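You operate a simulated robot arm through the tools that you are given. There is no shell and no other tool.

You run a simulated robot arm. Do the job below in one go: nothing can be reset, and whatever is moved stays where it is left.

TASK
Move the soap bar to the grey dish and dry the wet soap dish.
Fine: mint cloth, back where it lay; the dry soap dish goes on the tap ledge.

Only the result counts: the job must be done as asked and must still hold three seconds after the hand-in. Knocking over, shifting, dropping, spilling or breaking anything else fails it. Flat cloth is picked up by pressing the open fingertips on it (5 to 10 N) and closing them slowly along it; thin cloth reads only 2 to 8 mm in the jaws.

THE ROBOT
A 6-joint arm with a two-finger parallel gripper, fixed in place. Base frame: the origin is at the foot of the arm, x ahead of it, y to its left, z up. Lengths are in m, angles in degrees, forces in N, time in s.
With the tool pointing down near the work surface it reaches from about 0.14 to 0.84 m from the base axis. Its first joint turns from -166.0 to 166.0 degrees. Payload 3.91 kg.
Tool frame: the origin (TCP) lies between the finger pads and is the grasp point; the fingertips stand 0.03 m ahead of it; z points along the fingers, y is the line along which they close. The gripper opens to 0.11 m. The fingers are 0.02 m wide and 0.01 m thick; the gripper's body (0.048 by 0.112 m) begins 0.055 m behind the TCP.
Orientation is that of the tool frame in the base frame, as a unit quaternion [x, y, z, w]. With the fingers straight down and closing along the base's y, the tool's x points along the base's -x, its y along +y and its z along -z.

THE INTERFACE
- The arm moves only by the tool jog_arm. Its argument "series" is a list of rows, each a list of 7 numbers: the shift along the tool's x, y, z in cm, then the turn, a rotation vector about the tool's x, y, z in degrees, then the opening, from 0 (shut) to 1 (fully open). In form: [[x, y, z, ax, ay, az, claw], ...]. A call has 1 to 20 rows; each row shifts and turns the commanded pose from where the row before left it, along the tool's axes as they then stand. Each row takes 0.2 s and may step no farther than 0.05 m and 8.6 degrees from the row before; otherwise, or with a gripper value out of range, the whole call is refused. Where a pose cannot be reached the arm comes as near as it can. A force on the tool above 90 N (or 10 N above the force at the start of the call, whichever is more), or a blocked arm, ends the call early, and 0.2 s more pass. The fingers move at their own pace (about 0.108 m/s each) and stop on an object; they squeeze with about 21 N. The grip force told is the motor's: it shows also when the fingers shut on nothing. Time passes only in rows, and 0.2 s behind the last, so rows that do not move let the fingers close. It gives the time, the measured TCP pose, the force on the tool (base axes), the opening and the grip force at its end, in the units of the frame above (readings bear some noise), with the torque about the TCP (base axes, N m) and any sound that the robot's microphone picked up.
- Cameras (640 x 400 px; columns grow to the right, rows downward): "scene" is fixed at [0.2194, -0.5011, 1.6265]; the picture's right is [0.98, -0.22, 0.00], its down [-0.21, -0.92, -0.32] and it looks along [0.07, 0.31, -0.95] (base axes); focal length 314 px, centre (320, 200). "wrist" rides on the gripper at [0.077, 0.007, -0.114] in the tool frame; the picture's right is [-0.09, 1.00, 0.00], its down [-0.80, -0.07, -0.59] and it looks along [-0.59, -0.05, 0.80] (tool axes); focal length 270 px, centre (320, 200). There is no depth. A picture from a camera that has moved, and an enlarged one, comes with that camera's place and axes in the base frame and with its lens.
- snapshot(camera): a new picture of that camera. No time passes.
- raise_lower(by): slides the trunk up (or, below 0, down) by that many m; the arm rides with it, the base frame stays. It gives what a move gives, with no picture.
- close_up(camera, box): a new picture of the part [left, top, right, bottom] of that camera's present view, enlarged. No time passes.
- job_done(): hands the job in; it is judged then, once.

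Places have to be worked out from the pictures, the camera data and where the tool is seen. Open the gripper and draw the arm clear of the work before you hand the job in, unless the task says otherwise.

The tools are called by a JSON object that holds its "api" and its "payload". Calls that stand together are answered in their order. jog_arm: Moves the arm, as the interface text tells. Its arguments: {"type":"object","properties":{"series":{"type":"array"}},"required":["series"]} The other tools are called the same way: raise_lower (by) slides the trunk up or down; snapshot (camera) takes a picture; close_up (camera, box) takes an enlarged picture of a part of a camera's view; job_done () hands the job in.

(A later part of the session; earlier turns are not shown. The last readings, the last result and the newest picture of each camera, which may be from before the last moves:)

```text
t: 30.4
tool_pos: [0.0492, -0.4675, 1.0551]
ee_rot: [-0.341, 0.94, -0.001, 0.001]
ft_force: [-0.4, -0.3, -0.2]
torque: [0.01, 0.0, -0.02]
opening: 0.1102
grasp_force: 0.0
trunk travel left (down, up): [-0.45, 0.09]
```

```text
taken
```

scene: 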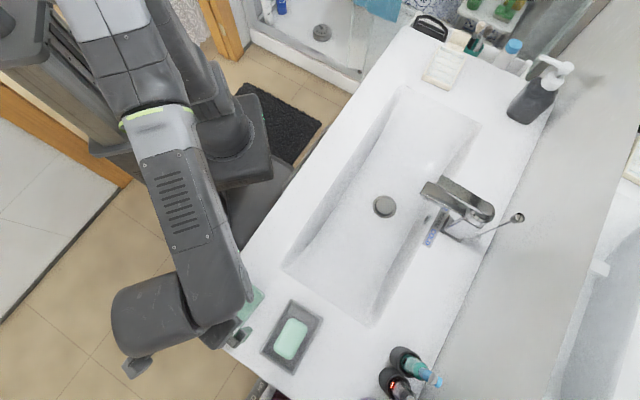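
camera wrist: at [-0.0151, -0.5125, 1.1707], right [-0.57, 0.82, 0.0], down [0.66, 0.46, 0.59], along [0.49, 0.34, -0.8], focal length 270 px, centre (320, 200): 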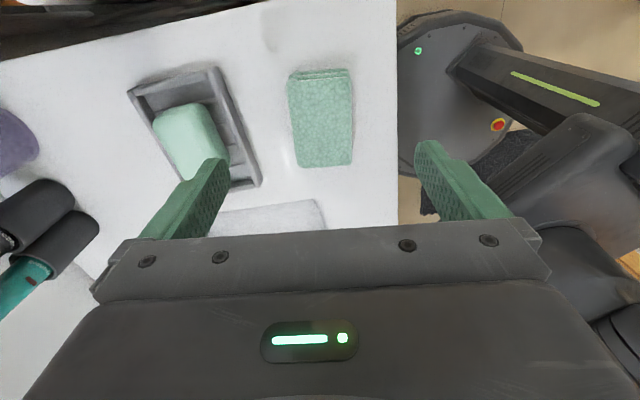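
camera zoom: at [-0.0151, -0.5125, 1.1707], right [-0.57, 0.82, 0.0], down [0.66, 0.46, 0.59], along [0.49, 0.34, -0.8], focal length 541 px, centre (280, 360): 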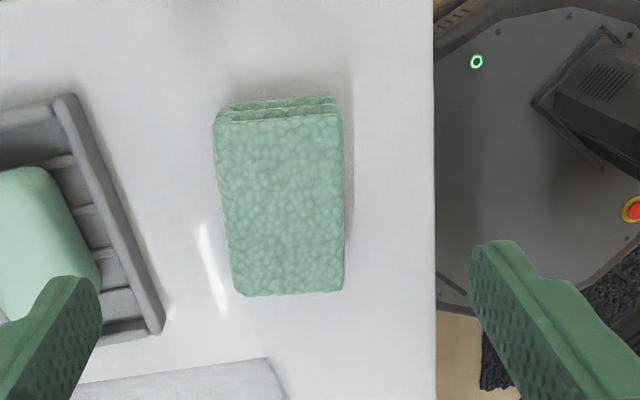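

The pad is folded in layers, about 0.085 x 0.054 m, centred near (0.062, -0.456) at 39°. I'll centre over it with the fingers partly open and lower them beside it for a side grip on its upper part.

{"api": "jog_arm", "payload": {"series": [[-1.75, 0.1, 0, 0, 0, 0, 0.8], [0, 0, 3, 0, 0, 0, 0.8], [0, 0, 3, 0, 0, 0, 0.8], [0, 0, 1.5, 0, 0, 0, 0.8], [0, 0, 0, 0, 0, 0, 0.8]]}}

{"api": "snapshot", "payload": {"camera": "wrist"}}

{"api": "close_up", "payload": {"camera": "wrist", "box": [180, 0, 460, 240]}}

```text
t: 31.6
tool_pos: [0.0591, -0.4549, 0.9802]
ee_rot: [-0.341, 0.94, 0.0, 0.001]
ft_force: [-0.1, 0.5, 0.3]
torque: [-0.01, 0.02, 0.0]
opening: 0.0879
grasp_force: 0.1
trunk travel left (down, up): [-0.45, 0.09]
```

```text
taken
camera wrist: at [-0.004, -0.5009, 1.0954], right [-0.57, 0.82, 0.0], down [0.66, 0.46, 0.59], along [0.49, 0.34, -0.8], focal length 270 px, centre (320, 200)
```

wrist: 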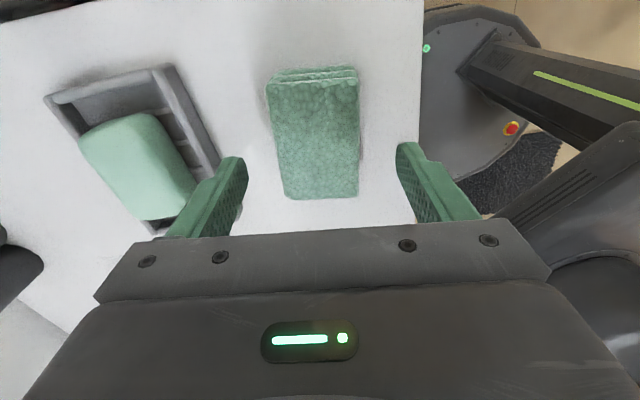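

```text
1.67 times, centred on (320, 120) of wrist
camera zoom: at [-0.004, -0.5009, 1.0954], right [-0.57, 0.82, 0.0], down [0.66, 0.46, 0.59], along [0.49, 0.34, -0.8], focal length 450 px, centre (320, 333)
```

zoom: 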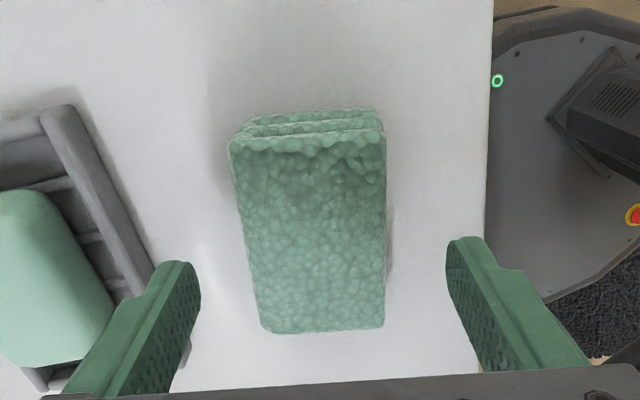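

The layered pad is between the fingers and needs a small centring correction. I'll apply it and lower to TCP z 0.95.

{"api": "jog_arm", "payload": {"series": [[-0.35, -0.2, 0, 0, 0, 0, 0.8], [0, 0, 1.5, 0, 0, 0, 0.8], [0, 0, 1.5, 0, 0, 0, 0.8], [0, 0, 0, 0, 0, 0, 0.8]]}}

{"api": "snapshot", "payload": {"camera": "wrist"}}

{"api": "close_up", "payload": {"camera": "wrist", "box": [180, 0, 460, 240]}}

{"api": "close_up", "payload": {"camera": "scene", "box": [190, 240, 350, 340]}}

```text
t: 32.6
tool_pos: [0.0643, -0.4545, 0.9508]
ee_rot: [-0.341, 0.94, 0.0, 0.0]
ft_force: [-0.1, 0.3, 0.0]
torque: [0.01, 0.03, 0.0]
opening: 0.088
grasp_force: 0.1
trunk travel left (down, up): [-0.45, 0.09]
```

```text
taken
camera wrist: at [0.0005, -0.4996, 1.0651], right [-0.57, 0.82, 0.0], down [0.66, 0.46, 0.59], along [0.49, 0.34, -0.8], focal length 270 px, centre (320, 200)
```

wrist: 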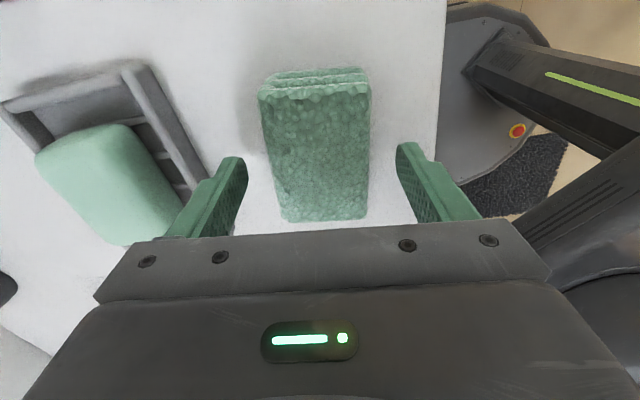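

```text
1.67 times, centred on (320, 120) of wrist
camera zoom: at [0.0005, -0.4996, 1.0651], right [-0.57, 0.82, 0.0], down [0.66, 0.46, 0.59], along [0.49, 0.34, -0.8], focal length 450 px, centre (320, 333)
```

zoom: 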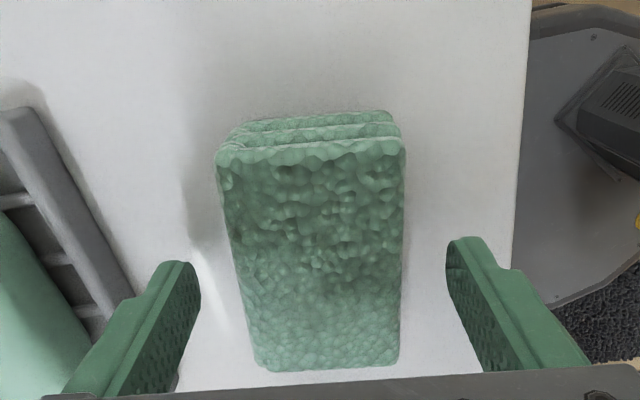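

```text
4.00 times, centred on (270, 290) of scene
camera zoom: at [0.2194, -0.5011, 1.6265], right [0.98, -0.22, 0.0], down [-0.21, -0.92, -0.32], along [0.07, 0.31, -0.95], focal length 1258 px, centre (520, -160)
```

zoom: 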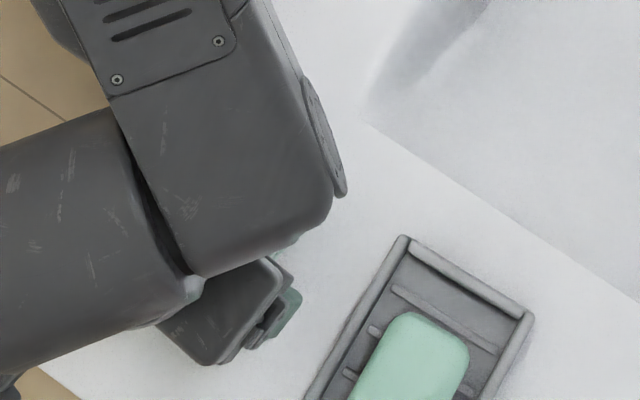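

The pad is a stack of three layers with its top near z 0.93, and it's centred between the fingers. With the tips at about z 0.921 I'll close slowly on its upper part so that roughly 20 mm stays below the fingertips for wiping.

{"api": "jog_arm", "payload": {"series": [[0, 0, 0, 0, 0, 0, 0.65], [0, 0, 0, 0, 0, 0, 0.55], [0, 0, 0, 0, 0, 0, 0.48], [0, 0, 0, 0, 0, 0, 0.42], [0, 0, 0, 0, 0, 0, 0.36], [0, 0, 0, 0, 0, 0, 0.3], [0, 0, 0, 0, 0, 0, 0.2], [0, 0, 0, 0, 0, 0, 0], [0, 0, 0, 0, 0, 0, 0]]}}

{"api": "snapshot", "payload": {"camera": "wrist"}}

{"api": "close_up", "payload": {"camera": "wrist", "box": [180, 0, 460, 240]}}

```text
t: 34.6
tool_pos: [0.0633, -0.4555, 0.9509]
ee_rot: [-0.341, 0.94, 0.001, 0.0]
ft_force: [-0.3, -0.3, 0.1]
torque: [0.03, 0.01, 0.02]
opening: 0.0548
grasp_force: 21.3
trunk travel left (down, up): [-0.45, 0.09]
```

```text
taken
camera wrist: at [0.0004, -0.4997, 1.0653], right [-0.57, 0.82, 0.0], down [0.66, 0.46, 0.59], along [0.49, 0.34, -0.8], focal length 270 px, centre (320, 200)
```

wrist: 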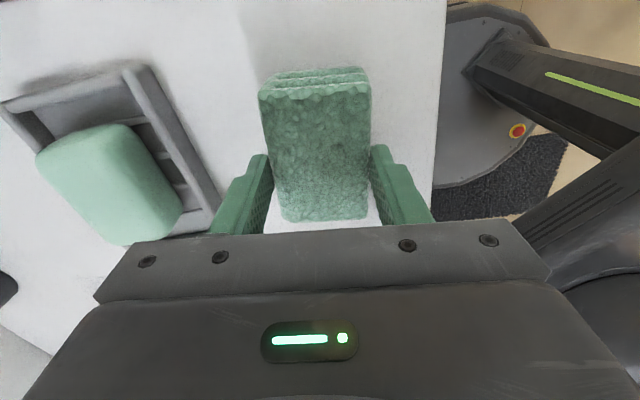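

```text
1.67 times, centred on (320, 120) of wrist
camera zoom: at [0.0004, -0.4997, 1.0653], right [-0.57, 0.82, 0.0], down [0.66, 0.46, 0.59], along [0.49, 0.34, -0.8], focal length 450 px, centre (320, 333)
```

zoom: 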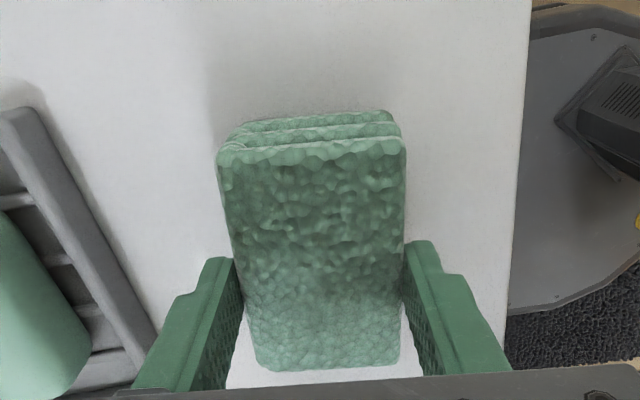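

The pad is gripped at 54.8 mm and 21 N and behaves like a firm stack. I'll lift gently and check that it all comes up.

{"api": "jog_arm", "payload": {"series": [[0, 0, -0.4, 0, 0, 0, 0], [0, 0, -0.8, 0, 0, 0, 0], [0, 0, -1.3, 0, 0, 0, 0], [0, 0, -2.5, 0, 0, 0, 0], [0, 0, -2.0, 0, 0, 0, 0], [0, 0, 0, 0, 0, 0, 0]]}}

{"api": "snapshot", "payload": {"camera": "wrist"}}

{"api": "snapshot", "payload": {"camera": "scene"}}

```text
t: 36.0
tool_pos: [0.0649, -0.4558, 1.0204]
ee_rot: [-0.341, 0.94, 0.0, 0.0]
ft_force: [-0.2, 0.4, -0.3]
torque: [-0.03, 0.01, 0.02]
opening: 0.0551
grasp_force: 21.4
trunk travel left (down, up): [-0.45, 0.09]
```

```text
taken
camera wrist: at [0.0007, -0.5, 1.1352], right [-0.57, 0.82, 0.0], down [0.66, 0.46, 0.59], along [0.49, 0.34, -0.8], focal length 270 px, centre (320, 200)
```

wrist: 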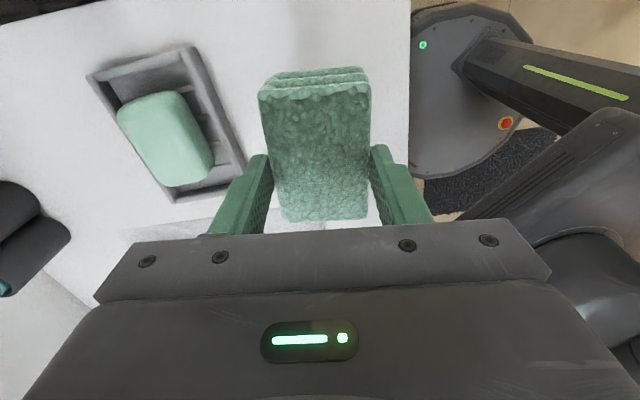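

```text
taken
```

scene: 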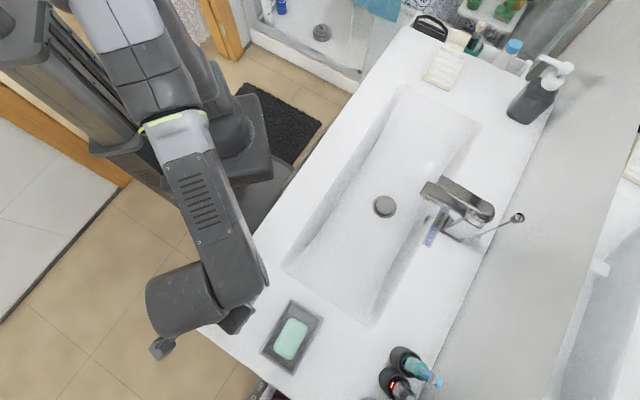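

The whole pad came up in the grip. I'll raise it, turn to the cream dish's angle, and carry it across well above the tap lever.

{"api": "jog_arm", "payload": {"series": [[0, 0, -3, 0, 0, 0, 0], [0, 0, -4.5, 0, 0, 0, 0], [0, 0, -4, 0, 0, 0, 0], [0, 0, -1.5, 0, 0, 0, 0], [0, 0, 0, 0, 0, -8.5, 0], [-2, 0, 0, 0, 0, 0, 0], [-4, -0.2, 0, 0, 0, 0, 0], [-4.5, -0.2, 0, 0, 0, 0, 0], [-4.5, -0.2, 0, 0, 0, 0, 0], [-4.5, -0.2, 0, 0, 0, 0, 0], [-4.5, -0.2, 0, 0, 0, 0, 0], [-4.5, -0.2, 0, 0, 0, 0, 0], [-4.5, -0.2, 0, 0, 0, 0, 0], [-4.5, -0.2, 0, 0, 0, 0, 0], [-3, -0.2, 0, 0, 0, 0, 0], [0, 0, 0, 0, 0, 0, 0]]}}

{"api": "snapshot", "payload": {"camera": "scene"}}

```text
t: 39.4
tool_pos: [0.3483, -0.1643, 1.1486]
ee_rot: [-0.41, 0.912, 0.0, 0.0]
ft_force: [-0.1, 0.3, -0.5]
torque: [-0.02, 0.03, 0.01]
opening: 0.0551
grasp_force: 21.2
trunk travel left (down, up): [-0.45, 0.09]
```

```text
taken
```

scene: 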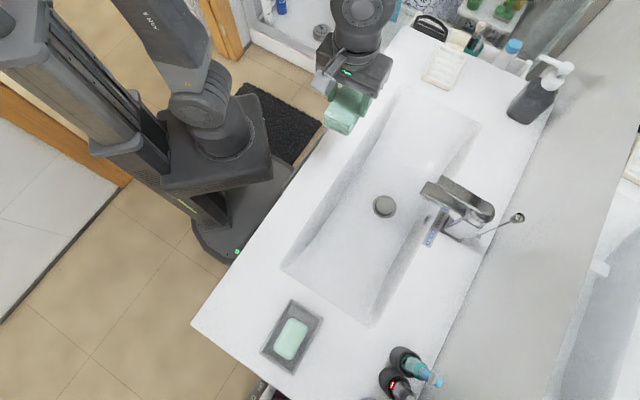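

The pad is secure. I'll continue to a viewing spot beside the cream dish.

{"api": "jog_arm", "payload": {"series": [[-2, 0, 0, 0, 0, 0, 0], [-4, -0.3, 0, 0, 0, 0, 0], [-4.5, -0.3, 0, 0, 0, 0, 0], [-4.5, -0.3, 0, 0, 0, 0, 0], [-4.5, -0.3, 0, 0, 0, 0, 0], [-4.5, -0.3, 0, 0, 0, 0, 0], [-4.5, -0.3, 0, 0, 0, 0, 0], [-4.5, -0.2, 0, 0, 0, 0, 0], [-3.5, 0, 0, 0, 0, 0, 0], [-2, 0, 0, 0, 0, 0, 0], [0, 0, 2.5, 0, 0, 0, 0], [0, 0, 2.5, 0, 0, 0, 0], [0, 0, 0, 0, 0, 0, 0]]}}

{"api": "snapshot", "payload": {"camera": "wrist"}}

{"api": "snapshot", "payload": {"camera": "scene"}}

```text
t: 42.2
tool_pos: [0.6162, 0.1096, 1.1009]
ee_rot: [-0.41, 0.912, 0.0, 0.0]
ft_force: [0.7, 0.3, -1.7]
torque: [0.0, -0.02, 0.0]
opening: 0.0551
grasp_force: 20.5
trunk travel left (down, up): [-0.45, 0.09]
```

```text
taken
camera wrist: at [0.56, 0.0557, 1.2157], right [-0.69, 0.73, 0.0], down [0.58, 0.55, 0.59], along [0.43, 0.41, -0.8], focal length 270 px, centre (320, 200)
```

wrist: 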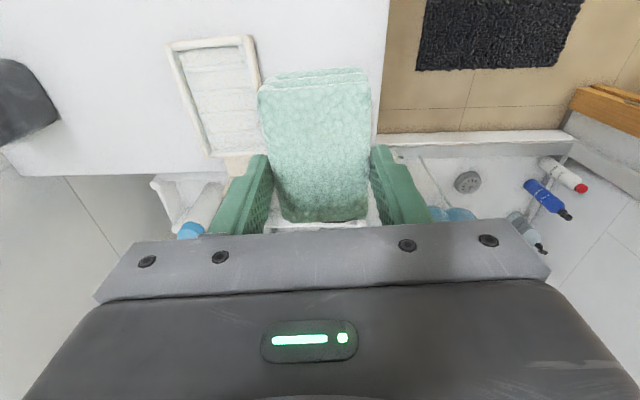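

```text
taken
```

scene: 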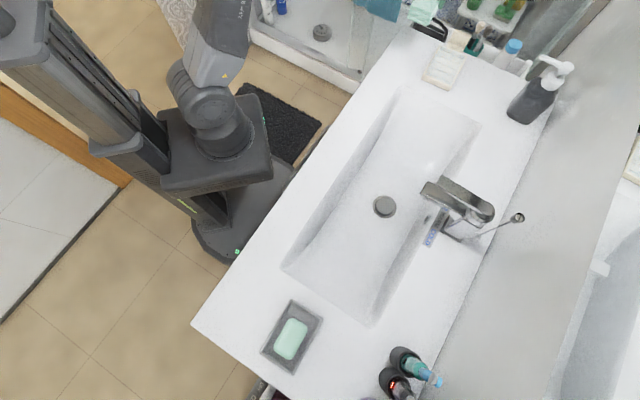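

The whole dish is visible now with its wet ribbed floor. I'll enlarge both views to measure it.

{"api": "close_up", "payload": {"camera": "wrist", "box": [140, 20, 300, 180]}}

{"api": "close_up", "payload": {"camera": "scene", "box": [410, 30, 490, 100]}}

```text
2.50 times, centred on (220, 100) of wrist
camera zoom: at [0.56, 0.0557, 1.2157], right [-0.69, 0.73, 0.0], down [0.58, 0.55, 0.59], along [0.43, 0.41, -0.8], focal length 676 px, centre (570, 450)
```

zoom: 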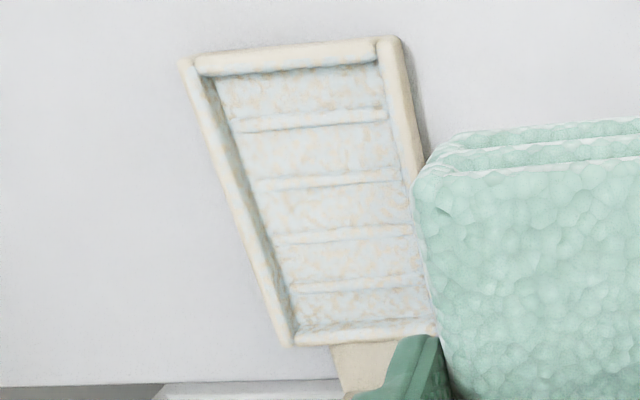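

```text
5.71 times, centred on (450, 65) of scene
camera zoom: at [0.2194, -0.5011, 1.6265], right [0.98, -0.22, 0.0], down [-0.21, -0.92, -0.32], along [0.07, 0.31, -0.95], focal length 1796 px, centre (-423, 971)
```

zoom: 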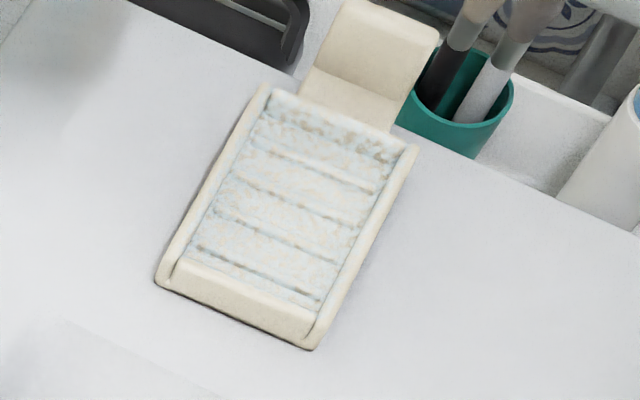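

The dish centre comes out at (0.697, 0.044), aligned at about 48°, and the wetness shows as bluish mottling on the ribbed floor. I'll centre the pad over it and descend until its underside is just above the walls.

{"api": "jog_arm", "payload": {"series": [[0, -2, 0, 0, 0, 0, 0], [-0.25, -3.5, 0, 0, 0, 0, 0], [-0.25, -3.3, 0, 0, 0, 0, 0], [0, -1.5, 0, 0, 0, 0, 0], [0, 0, 2, 0, 0, 0, 0], [0, 0, 4, 0, 0, 0, 0], [0, 0, 3.5, 0, 0, 0, 0], [0, 0, 2, 0, 0, 0, 0], [0, 0, 0, 0, 0, 0, 0]]}}

{"api": "snapshot", "payload": {"camera": "wrist"}}

{"api": "close_up", "payload": {"camera": "scene", "box": [410, 30, 490, 100]}}

```text
t: 44.2
tool_pos: [0.698, 0.047, 0.987]
ee_rot: [-0.41, 0.912, 0.001, 0.0]
ft_force: [0.6, 0.6, -0.5]
torque: [0.0, 0.01, -0.02]
opening: 0.0548
grasp_force: 21.1
trunk travel left (down, up): [-0.45, 0.09]
```

```text
taken
camera wrist: at [0.6411, -0.0065, 1.1017], right [-0.69, 0.73, 0.0], down [0.58, 0.55, 0.59], along [0.43, 0.41, -0.8], focal length 270 px, centre (320, 200)
```

wrist: 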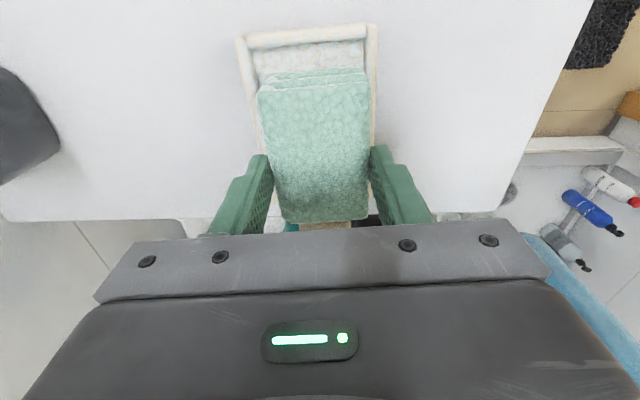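

```text
5.71 times, centred on (450, 65) of scene
camera zoom: at [0.2194, -0.5011, 1.6265], right [0.98, -0.22, 0.0], down [-0.21, -0.92, -0.32], along [0.07, 0.31, -0.95], focal length 1796 px, centre (-423, 971)
```

zoom: 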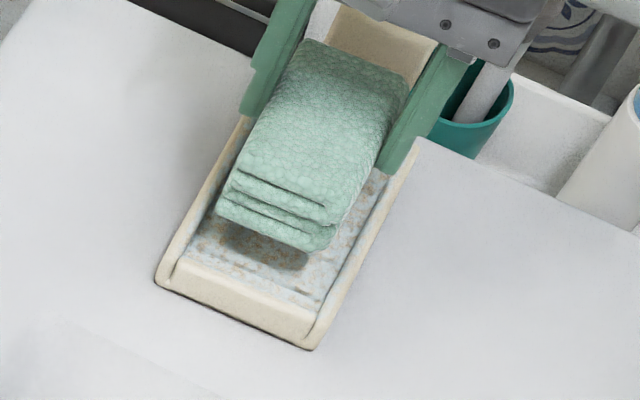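

The pad is nearly centred, needing about -2 mm along and -1.5 mm across. I'll correct and lower it into the dish.

{"api": "jog_arm", "payload": {"series": [[0.2, -0.15, 0, 0, 0, 0, 0], [0, 0, 1, 0, 0, 0, 0], [0, 0, 0.7, 0, 0, 0, 0], [0, 0, 0.3, 0, 0, 0, 0], [0, 0, 0, 0, 0, 0, 0]]}}

{"api": "snapshot", "payload": {"camera": "wrist"}}

{"api": "close_up", "payload": {"camera": "scene", "box": [410, 30, 490, 100]}}

```text
t: 45.4
tool_pos: [0.698, 0.044, 0.9662]
ee_rot: [-0.41, 0.912, 0.0, -0.001]
ft_force: [-0.3, 0.0, -0.5]
torque: [-0.01, -0.02, 0.0]
opening: 0.0551
grasp_force: 20.8
trunk travel left (down, up): [-0.45, 0.09]
```

```text
taken
camera wrist: at [0.6415, -0.0099, 1.0809], right [-0.69, 0.73, 0.0], down [0.58, 0.55, 0.59], along [0.43, 0.41, -0.8], focal length 270 px, centre (320, 200)
```

wrist: 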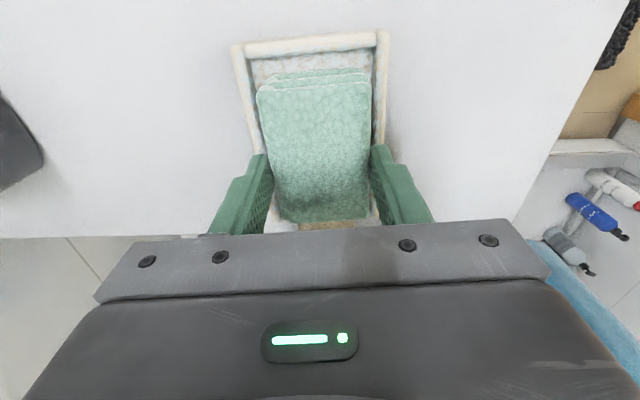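

```text
5.71 times, centred on (450, 65) of scene
camera zoom: at [0.2194, -0.5011, 1.6265], right [0.98, -0.22, 0.0], down [-0.21, -0.92, -0.32], along [0.07, 0.31, -0.95], focal length 1796 px, centre (-423, 971)
```

zoom: 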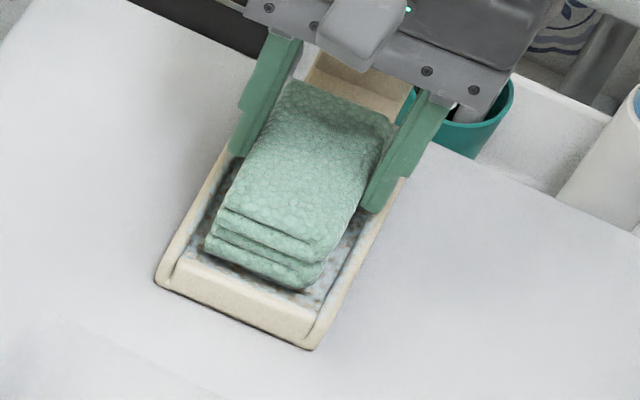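

The pad sits between the walls with even gaps. I'll lower in 1 mm steps to touch the floor.

{"api": "jog_arm", "payload": {"series": [[0, 0, 0.2, 0, 0, 0, 0], [0, 0, 0.2, 0, 0, 0, 0], [0, 0, 0, 0, 0, 0, 0]]}}

```text
t: 46.2
tool_pos: [0.6966, 0.0448, 0.9628]
ee_rot: [-0.411, 0.912, 0.0, 0.001]
ft_force: [-0.3, 0.0, -0.8]
torque: [0.01, 0.01, -0.04]
opening: 0.0551
grasp_force: 21.2
trunk travel left (down, up): [-0.45, 0.09]
```

No contact yet, so on down.

{"api": "jog_arm", "payload": {"series": [[0, 0, 0.15, 0, 0, 0, 0], [0, 0, 0.15, 0, 0, 0, 0], [0, 0, 0, 0, 0, 0, 0]]}}

```text
t: 47.0
tool_pos: [0.6965, 0.0447, 0.9604]
ee_rot: [-0.41, 0.912, 0.0, 0.0]
ft_force: [-0.1, 0.9, -0.7]
torque: [0.02, -0.01, 0.03]
opening: 0.0551
grasp_force: 20.5
trunk travel left (down, up): [-0.45, 0.09]
```

Still free. Two more 1 mm steps.

{"api": "jog_arm", "payload": {"series": [[0, 0, 0.1, 0, 0, 0, 0], [0, 0, 0.1, 0, 0, 0, 0], [0, 0, 0, 0, 0, 0, 0]]}}

```text
t: 47.8
tool_pos: [0.6967, 0.0438, 0.9581]
ee_rot: [-0.41, 0.912, 0.0, 0.001]
ft_force: [1.1, -0.1, 1.3]
torque: [-0.02, 0.01, -0.01]
opening: 0.0551
grasp_force: 21.0
trunk travel left (down, up): [-0.45, 0.09]
```

That is the first hint of contact. One more millimetre to set the wiping pressure.

{"api": "jog_arm", "payload": {"series": [[0, 0, 0.1, 0, 0, 0, 0], [0, 0, 0, 0, 0, 0, 0]]}}

```text
t: 48.4
tool_pos: [0.6963, 0.0423, 0.9574]
ee_rot: [-0.411, 0.912, 0.0, 0.001]
ft_force: [2.4, 1.0, 7.1]
torque: [-0.05, 0.04, -0.02]
opening: 0.0551
grasp_force: 20.8
trunk travel left (down, up): [-0.45, 0.09]
```

The pad presses on the dish floor at about 7 N. I'll wipe gently toward the near end first and check that the dish itself stays put.

{"api": "jog_arm", "payload": {"series": [[0.3, 0, 0, 0, 0, 0, 0], [0.4, 0, 0, 0, 0, 0, 0], [0.3, 0, 0, 0, 0, 0, 0], [0, 0, 0, 0, 0, 0, 0]]}}

{"api": "close_up", "payload": {"camera": "scene", "box": [410, 30, 490, 100]}}

{"api": "snapshot", "payload": {"camera": "wrist"}}

```text
t: 49.4
tool_pos: [0.6911, 0.0374, 0.9574]
ee_rot: [-0.411, 0.912, -0.001, 0.002]
ft_force: [4.5, 5.1, 15.7]
torque: [0.23, -0.12, -0.1]
opening: 0.0551
grasp_force: 20.5
trunk travel left (down, up): [-0.45, 0.09]
```

```text
5.71 times, centred on (450, 65) of scene
camera zoom: at [0.2194, -0.5011, 1.6265], right [0.98, -0.22, 0.0], down [-0.21, -0.92, -0.32], along [0.07, 0.31, -0.95], focal length 1796 px, centre (-423, 971)
```

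zoom: 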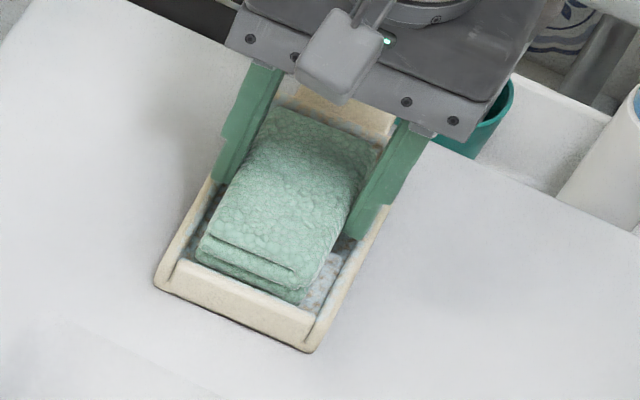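

```text
taken
camera wrist: at [0.6341, -0.0161, 1.0719], right [-0.69, 0.73, 0.0], down [0.58, 0.55, 0.6], along [0.43, 0.41, -0.8], focal length 270 px, centre (320, 200)
```

wrist: 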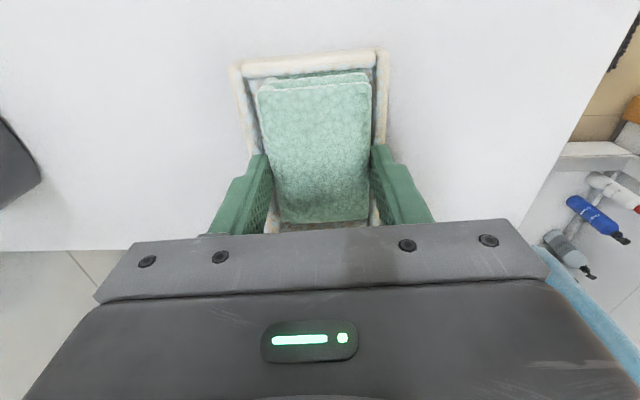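

The dish did not move. I'll ease the pressure slightly and sweep the other way toward the far end, then look at the wiped area.

{"api": "jog_arm", "payload": {"series": [[0, 0, -0.05, 0, 0, 0, 0], [-0.4, 0, 0, 0, 0, 0, 0], [-0.4, 0, 0, 0, 0, 0, 0], [-0.4, 0, 0, 0, 0, 0, 0], [-0.4, 0, 0, 0, 0, 0, 0], [-0.4, 0, 0, 0, 0, 0, 0], [0, 0, 0, 0, 0, 0, 0]]}}

{"api": "close_up", "payload": {"camera": "scene", "box": [410, 30, 490, 100]}}

{"api": "snapshot", "payload": {"camera": "wrist"}}

```text
t: 51.0
tool_pos: [0.703, 0.05, 0.9582]
ee_rot: [-0.41, 0.912, 0.0, 0.0]
ft_force: [-3.6, -5.0, 11.9]
torque: [-0.16, 0.11, -0.06]
opening: 0.055
grasp_force: 21.6
trunk travel left (down, up): [-0.45, 0.09]
```

```text
5.71 times, centred on (450, 65) of scene
camera zoom: at [0.2194, -0.5011, 1.6265], right [0.98, -0.22, 0.0], down [-0.21, -0.92, -0.32], along [0.07, 0.31, -0.95], focal length 1796 px, centre (-423, 971)
```

zoom: 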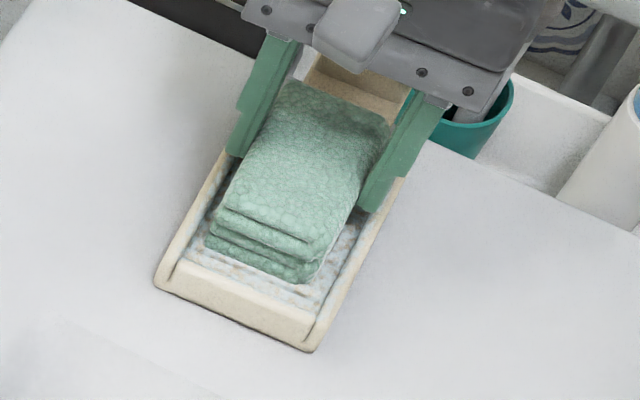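

```text
taken
camera wrist: at [0.6465, -0.0024, 1.0717], right [-0.69, 0.73, 0.0], down [0.58, 0.55, 0.6], along [0.43, 0.41, -0.8], focal length 270 px, centre (320, 200)
```

wrist: 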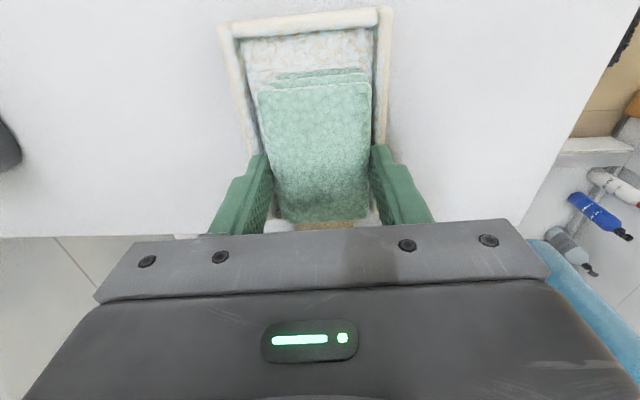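

I'll zoom in on the just-wiped near strip to see whether it's drying.

{"api": "close_up", "payload": {"camera": "wrist", "box": [210, 0, 410, 125]}}

{"api": "close_up", "payload": {"camera": "scene", "box": [425, 60, 465, 85]}}

```text
3.20 times, centred on (310, 62) of wrist
camera zoom: at [0.6465, -0.0024, 1.0717], right [-0.69, 0.73, 0.0], down [0.58, 0.55, 0.6], along [0.43, 0.41, -0.8], focal length 865 px, centre (352, 640)
```

zoom: 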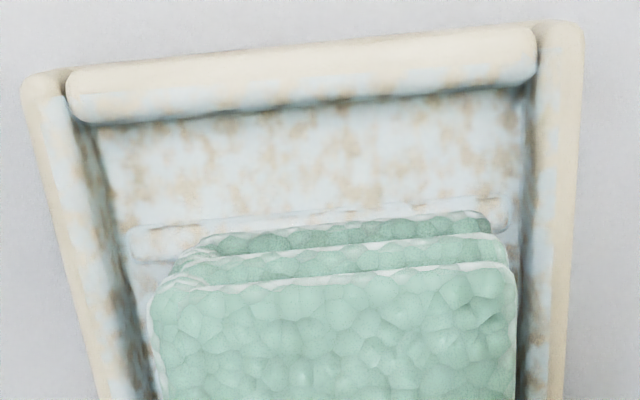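

```text
16.00 times, centred on (445, 72) of scene
camera zoom: at [0.2194, -0.5011, 1.6265], right [0.98, -0.22, 0.0], down [-0.21, -0.92, -0.32], along [0.07, 0.31, -0.95], focal length 5030 px, centre (-1680, 2240)
```

zoom: 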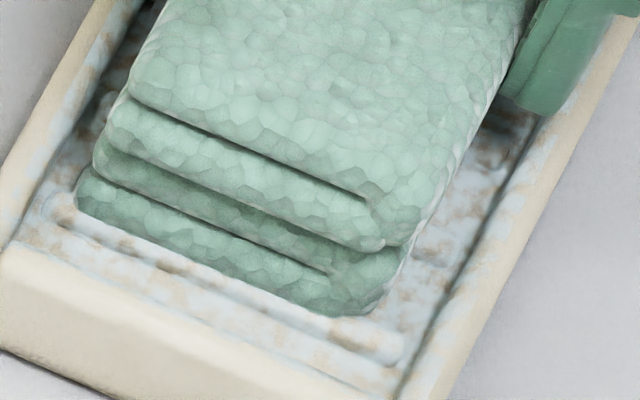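

The near strip still shows bluish wet mottling, so it needs more strokes. I'll wipe in a pattern with side-to-side strokes at each end.

{"api": "jog_arm", "payload": {"series": [[0, 0.25, 0, 0, 0, 0, 0], [0, 0.25, 0, 0, 0, 0, 0], [0, -0.35, 0, 0, 0, 0, 0], [0, -0.35, 0, 0, 0, 0, 0], [0, -0.3, 0, 0, 0, 0, 0], [0, 0.25, 0, 0, 0, 0, 0], [0, 0.25, 0, 0, 0, 0, 0], [0.4, 0, 0, 0, 0, 0, 0], [0.4, 0, 0, 0, 0, 0, 0], [0.4, 0, 0, 0, 0, 0, 0], [0.4, 0, 0, 0, 0, 0, 0], [0.4, 0, 0, 0, 0, 0, 0], [0, 0.25, 0, 0, 0, 0, 0], [0, 0.25, 0, 0, 0, 0, 0], [0, -0.35, 0, 0, 0, 0, 0], [0, -0.35, 0, 0, 0, 0, 0], [0, -0.3, 0, 0, 0, 0, 0], [0, 0.25, 0, 0, 0, 0, 0], [0, 0.25, 0, 0, 0, 0, 0], [0, 0, 0, 0, 0, 0, 0]]}}

{"api": "close_up", "payload": {"camera": "scene", "box": [410, 30, 490, 100]}}

{"api": "close_up", "payload": {"camera": "wrist", "box": [210, 0, 410, 125]}}

```text
t: 55.2
tool_pos: [0.6909, 0.0365, 0.9569]
ee_rot: [-0.409, 0.913, 0.0, -0.001]
ft_force: [1.2, -4.2, 6.3]
torque: [-0.12, -0.1, -0.02]
opening: 0.0551
grasp_force: 20.9
trunk travel left (down, up): [-0.45, 0.09]
```

```text
5.71 times, centred on (450, 65) of scene
camera zoom: at [0.2194, -0.5011, 1.6265], right [0.98, -0.22, 0.0], down [-0.21, -0.92, -0.32], along [0.07, 0.31, -0.95], focal length 1796 px, centre (-423, 971)
```

zoom: 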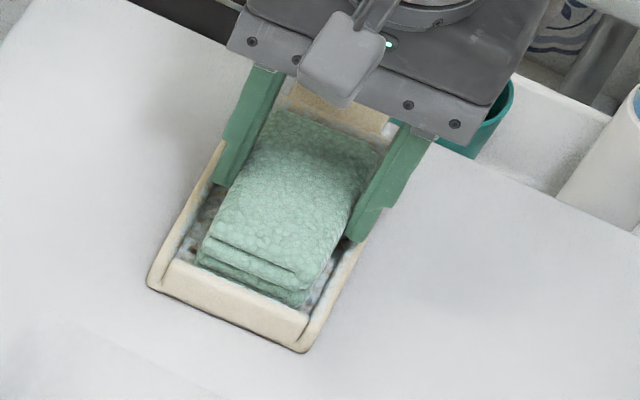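

```text
3.20 times, centred on (310, 62) of wrist
camera zoom: at [0.6346, -0.0175, 1.0716], right [-0.69, 0.73, 0.0], down [0.58, 0.55, 0.59], along [0.43, 0.41, -0.8], focal length 865 px, centre (352, 640)
```

zoom: 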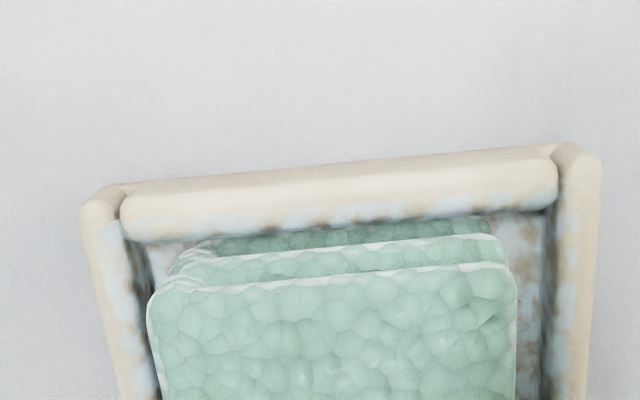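

The dish slid only a few millimetres. I'll do another full back-and-forth stroke, then lift off and inspect the floor.

{"api": "jog_arm", "payload": {"series": [[-0.4, 0, 0, 0, 0, 0, 0], [-0.4, 0, 0, 0, 0, 0, 0], [-0.4, 0, 0, 0, 0, 0, 0], [-0.4, 0, 0, 0, 0, 0, 0], [-0.4, 0, 0, 0, 0, 0, 0], [-0.2, 0, 0, 0, 0, 0, 0], [0.2, 0, 0, 0, 0, 0, 0], [0.4, 0, 0, 0, 0, 0, 0], [0.4, 0, 0, 0, 0, 0, 0], [0.4, 0, 0, 0, 0, 0, 0], [0, 0, 0, 0, 0, 0, 0], [0, 0, -1, 0, 0, 0, 0], [0, 0, -3, 0, 0, 0, 0], [0, 0, -4, 0, 0, 0, 0], [0, 0, -3, 0, 0, 0, 0], [0, 3, 0, 0, 0, 0, 0], [0, 4, 0, 0, 0, 0, 0], [0, 3, 0, 0, 0, 0, 0], [0, 0, 0, 0, 0, 0, 0]]}}

{"api": "close_up", "payload": {"camera": "scene", "box": [410, 30, 490, 100]}}

{"api": "snapshot", "payload": {"camera": "wrist"}}

{"api": "close_up", "payload": {"camera": "wrist", "box": [140, 20, 300, 180]}}

```text
t: 59.2
tool_pos: [0.6204, 0.1087, 1.0686]
ee_rot: [-0.409, 0.912, 0.0, 0.0]
ft_force: [0.3, 0.3, 0.4]
torque: [-0.01, 0.01, -0.02]
opening: 0.0549
grasp_force: 21.4
trunk travel left (down, up): [-0.45, 0.09]
```

```text
5.71 times, centred on (450, 65) of scene
camera zoom: at [0.2194, -0.5011, 1.6265], right [0.98, -0.22, 0.0], down [-0.21, -0.92, -0.32], along [0.07, 0.31, -0.95], focal length 1796 px, centre (-423, 971)
```

zoom: 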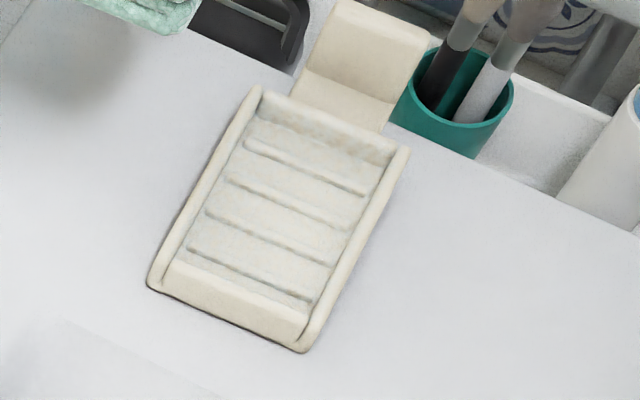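

```text
taken
camera wrist: at [0.5642, 0.0555, 1.1834], right [-0.69, 0.73, 0.0], down [0.58, 0.55, 0.59], along [0.43, 0.41, -0.8], focal length 270 px, centre (320, 200)
```

wrist: 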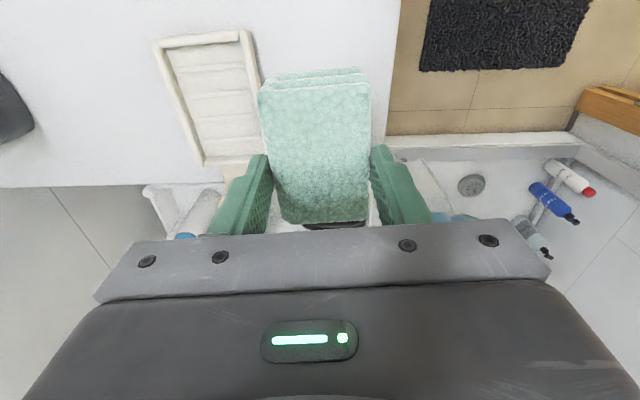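

```text
2.50 times, centred on (220, 100) of wrist
camera zoom: at [0.5642, 0.0555, 1.1834], right [-0.69, 0.73, 0.0], down [0.58, 0.55, 0.59], along [0.43, 0.41, -0.8], focal length 676 px, centre (570, 450)
```

zoom: 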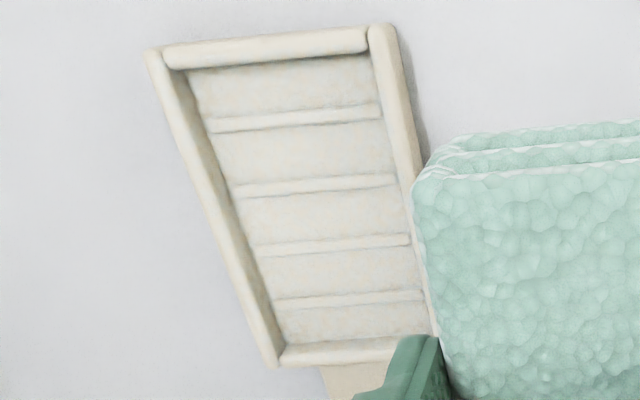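

That made a big difference: the floor now looks cream rather than blue-mottled. I'll zoom in for any leftover wet spots.

{"api": "close_up", "payload": {"camera": "scene", "box": [426, 42, 466, 82]}}

{"api": "close_up", "payload": {"camera": "wrist", "box": [150, 25, 260, 115]}}

{"api": "close_up", "payload": {"camera": "wrist", "box": [180, 80, 270, 180]}}

```text
10.00 times, centred on (446, 62) of scene
camera zoom: at [0.2194, -0.5011, 1.6265], right [0.98, -0.22, 0.0], down [-0.21, -0.92, -0.32], along [0.07, 0.31, -0.95], focal length 3144 px, centre (-940, 1580)
```

zoom: 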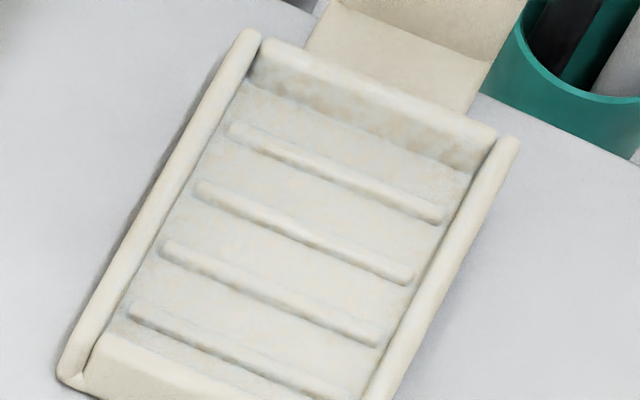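

```text
4.44 times, centred on (205, 70) of wrist
camera zoom: at [0.5642, 0.0555, 1.1834], right [-0.69, 0.73, 0.0], down [0.58, 0.55, 0.59], along [0.43, 0.41, -0.8], focal length 1201 px, centre (831, 778)
```

zoom: 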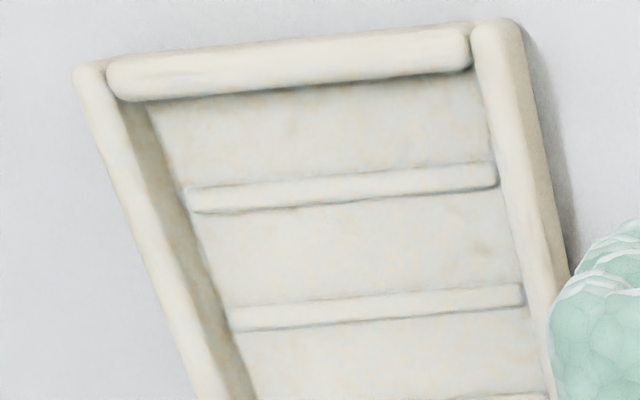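

```text
4.00 times, centred on (225, 130) of wrist
camera zoom: at [0.5642, 0.0555, 1.1834], right [-0.69, 0.73, 0.0], down [0.58, 0.55, 0.59], along [0.43, 0.41, -0.8], focal length 1081 px, centre (700, 480)
```

zoom: 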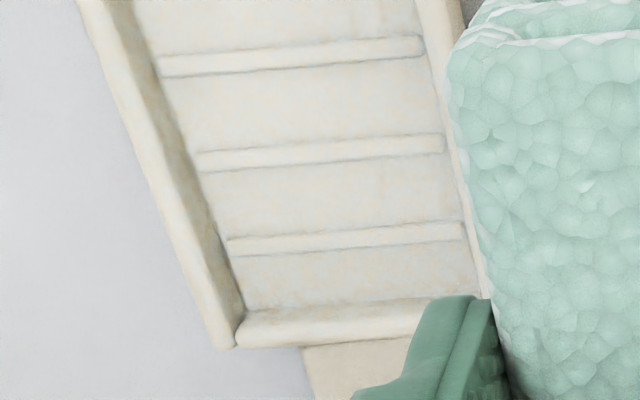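

Only faint traces remain, spread evenly. I'll do a second round of wiping to finish, going back into the dish, which is now about 3 mm from its first place.

{"api": "jog_arm", "payload": {"series": [[0.1, -2.5, 0, 0, 0, 0, 0], [0, -4, 0, 0, 0, 0, 0], [0, -3.25, 0, 0, 0, 0, 0], [0, 0, 2, 0, 0, 0, 0], [0, 0, 4, 0, 0, 0, 0], [0, 0, 3, 0, 0, 0, 0], [0, 0, 1, 0, 0, 0, 0], [0, 0, 0.5, 0, 0, 0, 0], [0, 0, 0, 0, 0, 0, 0]]}}

{"api": "snapshot", "payload": {"camera": "wrist"}}

{"api": "close_up", "payload": {"camera": "scene", "box": [410, 30, 490, 100]}}

```text
t: 61.2
tool_pos: [0.694, 0.0433, 0.9618]
ee_rot: [-0.41, 0.912, -0.001, 0.0]
ft_force: [0.6, -0.6, 0.1]
torque: [0.03, 0.03, 0.03]
opening: 0.0551
grasp_force: 21.2
trunk travel left (down, up): [-0.45, 0.09]
```

```text
taken
camera wrist: at [0.6375, -0.0099, 1.0762], right [-0.69, 0.73, 0.0], down [0.58, 0.55, 0.59], along [0.43, 0.41, -0.8], focal length 270 px, centre (320, 200)
```

wrist: 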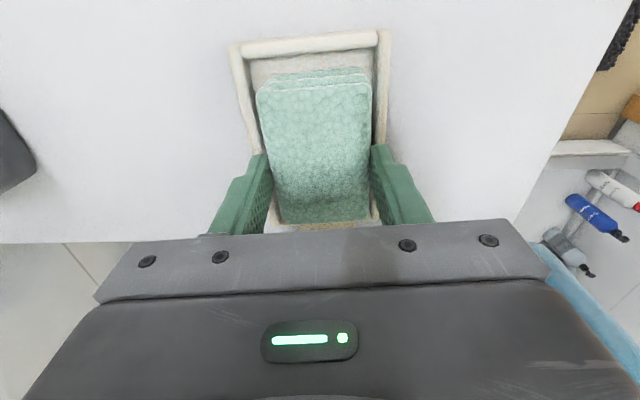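

```text
5.71 times, centred on (450, 65) of scene
camera zoom: at [0.2194, -0.5011, 1.6265], right [0.98, -0.22, 0.0], down [-0.21, -0.92, -0.32], along [0.07, 0.31, -0.95], focal length 1796 px, centre (-423, 971)
```

zoom: 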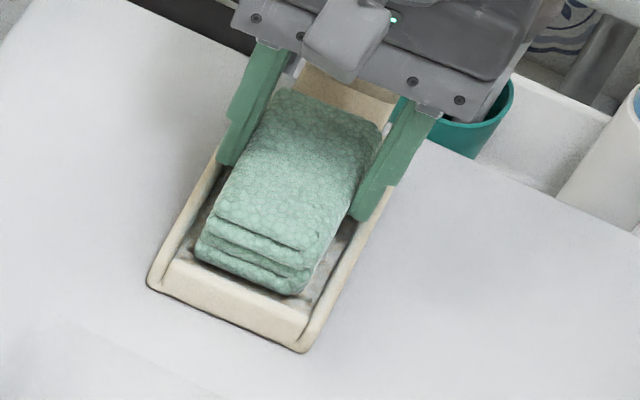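

The pad is centred again. I'll lower into contact and stroke back and forth with light side-to-side strokes.

{"api": "jog_arm", "payload": {"series": [[0, 0, 0.3, 0, 0, 0, 0], [0, 0, 0.2, 0, 0, 0, 0], [0, 0, 0, 0, 0, 0, 0]]}}

```text
t: 62.0
tool_pos: [0.6932, 0.0433, 0.9573]
ee_rot: [-0.41, 0.912, -0.001, 0.001]
ft_force: [0.8, 0.2, 5.2]
torque: [-0.03, 0.02, 0.01]
opening: 0.0547
grasp_force: 21.0
trunk travel left (down, up): [-0.45, 0.09]
```

Contact is at 5 N. Now for the wiping strokes along the length, with small sideways moves.

{"api": "jog_arm", "payload": {"series": [[0.4, 0, 0.05, 0, 0, 0, 0], [0.4, 0, 0, 0, 0, 0, 0], [0.2, 0, 0, 0, 0, 0, 0], [-0.2, 0.2, 0, 0, 0, 0, 0], [-0.4, 0.2, 0, 0, 0, 0, 0], [-0.4, 0, 0, 0, 0, 0, 0], [-0.4, 0, 0, 0, 0, 0, 0], [-0.4, 0, 0, 0, 0, 0, 0], [-0.3, 0, 0, 0, 0, 0, 0], [0.3, -0.3, 0, 0, 0, 0, 0], [0.4, -0.3, 0, 0, 0, 0, 0], [0.4, -0.2, 0, 0, 0, 0, 0], [0.4, 0, 0, 0, 0, 0, 0], [0.4, 0, 0, 0, 0, 0, 0], [0.2, 0, 0, 0, 0, 0, 0], [-0.4, 0.2, 0, 0, 0, 0, 0], [-0.4, 0.2, 0, 0, 0, 0, 0], [-0.2, 0, 0, 0, 0, 0, 0], [0, 0, 0, 0, 0, 0, 0]]}}

{"api": "close_up", "payload": {"camera": "scene", "box": [410, 30, 490, 100]}}

```text
t: 66.0
tool_pos: [0.6919, 0.0439, 0.9571]
ee_rot: [-0.411, 0.912, 0.0, -0.001]
ft_force: [-1.5, -3.4, 8.6]
torque: [-0.16, 0.08, 0.01]
opening: 0.055
grasp_force: 21.4
trunk travel left (down, up): [-0.45, 0.09]
```

```text
5.71 times, centred on (450, 65) of scene
camera zoom: at [0.2194, -0.5011, 1.6265], right [0.98, -0.22, 0.0], down [-0.21, -0.92, -0.32], along [0.07, 0.31, -0.95], focal length 1796 px, centre (-423, 971)
```

zoom: 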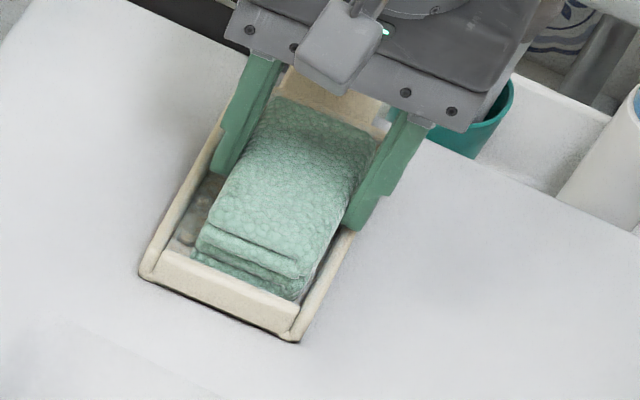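

The dish slid a little further, about 6-8 mm. I'll lift off and inspect both the dryness and its position.

{"api": "jog_arm", "payload": {"series": [[0, 0, -1, 0, 0, 0, 0], [0, 0, -3, 0, 0, 0, 0], [0, 0, -4, 0, 0, 0, 0], [0, 0, -3, 0, 0, 0, 0], [0, 3, 0, 0, 0, 0, 0], [0, 4, 0, 0, 0, 0, 0], [0, 4, 0, 0, 0, 0, 0], [0, 0, 0, 0, 0, 0, 0]]}}

{"api": "close_up", "payload": {"camera": "scene", "box": [410, 30, 490, 100]}}

{"api": "snapshot", "payload": {"camera": "wrist"}}

{"api": "close_up", "payload": {"camera": "wrist", "box": [130, 20, 290, 180]}}

{"api": "close_up", "payload": {"camera": "scene", "box": [424, 42, 464, 82]}}

```text
t: 67.8
tool_pos: [0.612, 0.1154, 1.0648]
ee_rot: [-0.41, 0.912, -0.001, -0.001]
ft_force: [-0.5, 0.8, -0.5]
torque: [-0.02, -0.01, 0.01]
opening: 0.0552
grasp_force: 21.3
trunk travel left (down, up): [-0.45, 0.09]
```

```text
5.71 times, centred on (450, 65) of scene
camera zoom: at [0.2194, -0.5011, 1.6265], right [0.98, -0.22, 0.0], down [-0.21, -0.92, -0.32], along [0.07, 0.31, -0.95], focal length 1796 px, centre (-423, 971)
```

zoom: 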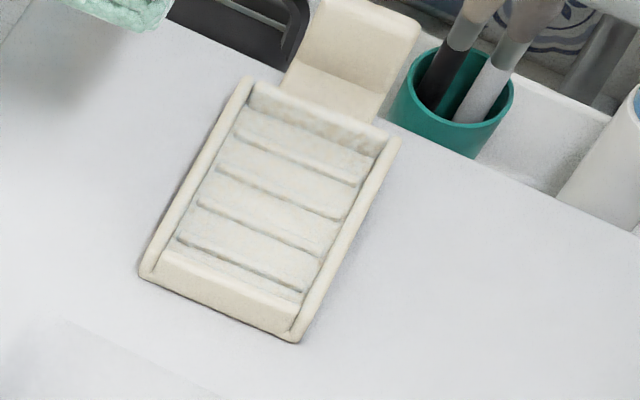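

```text
taken
camera wrist: at [0.5557, 0.0623, 1.1796], right [-0.69, 0.73, 0.0], down [0.58, 0.55, 0.59], along [0.43, 0.41, -0.8], focal length 270 px, centre (320, 200)
```

wrist: 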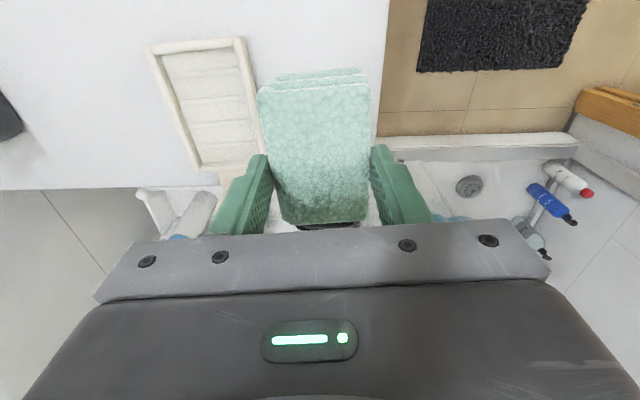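

```text
2.50 times, centred on (210, 100) of wrist
camera zoom: at [0.5557, 0.0623, 1.1796], right [-0.69, 0.73, 0.0], down [0.58, 0.55, 0.59], along [0.43, 0.41, -0.8], focal length 676 px, centre (595, 450)
```

zoom: 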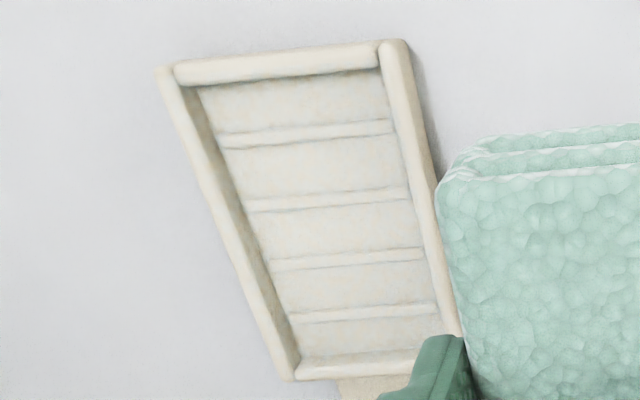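

```text
10.00 times, centred on (444, 62) of scene
camera zoom: at [0.2194, -0.5011, 1.6265], right [0.98, -0.22, 0.0], down [-0.21, -0.92, -0.32], along [0.07, 0.31, -0.95], focal length 3144 px, centre (-920, 1580)
```

zoom: 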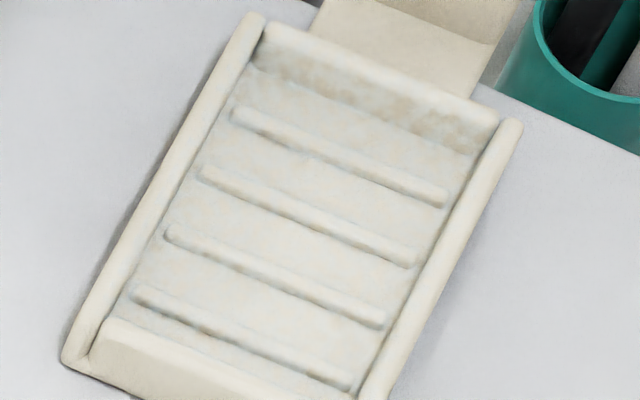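

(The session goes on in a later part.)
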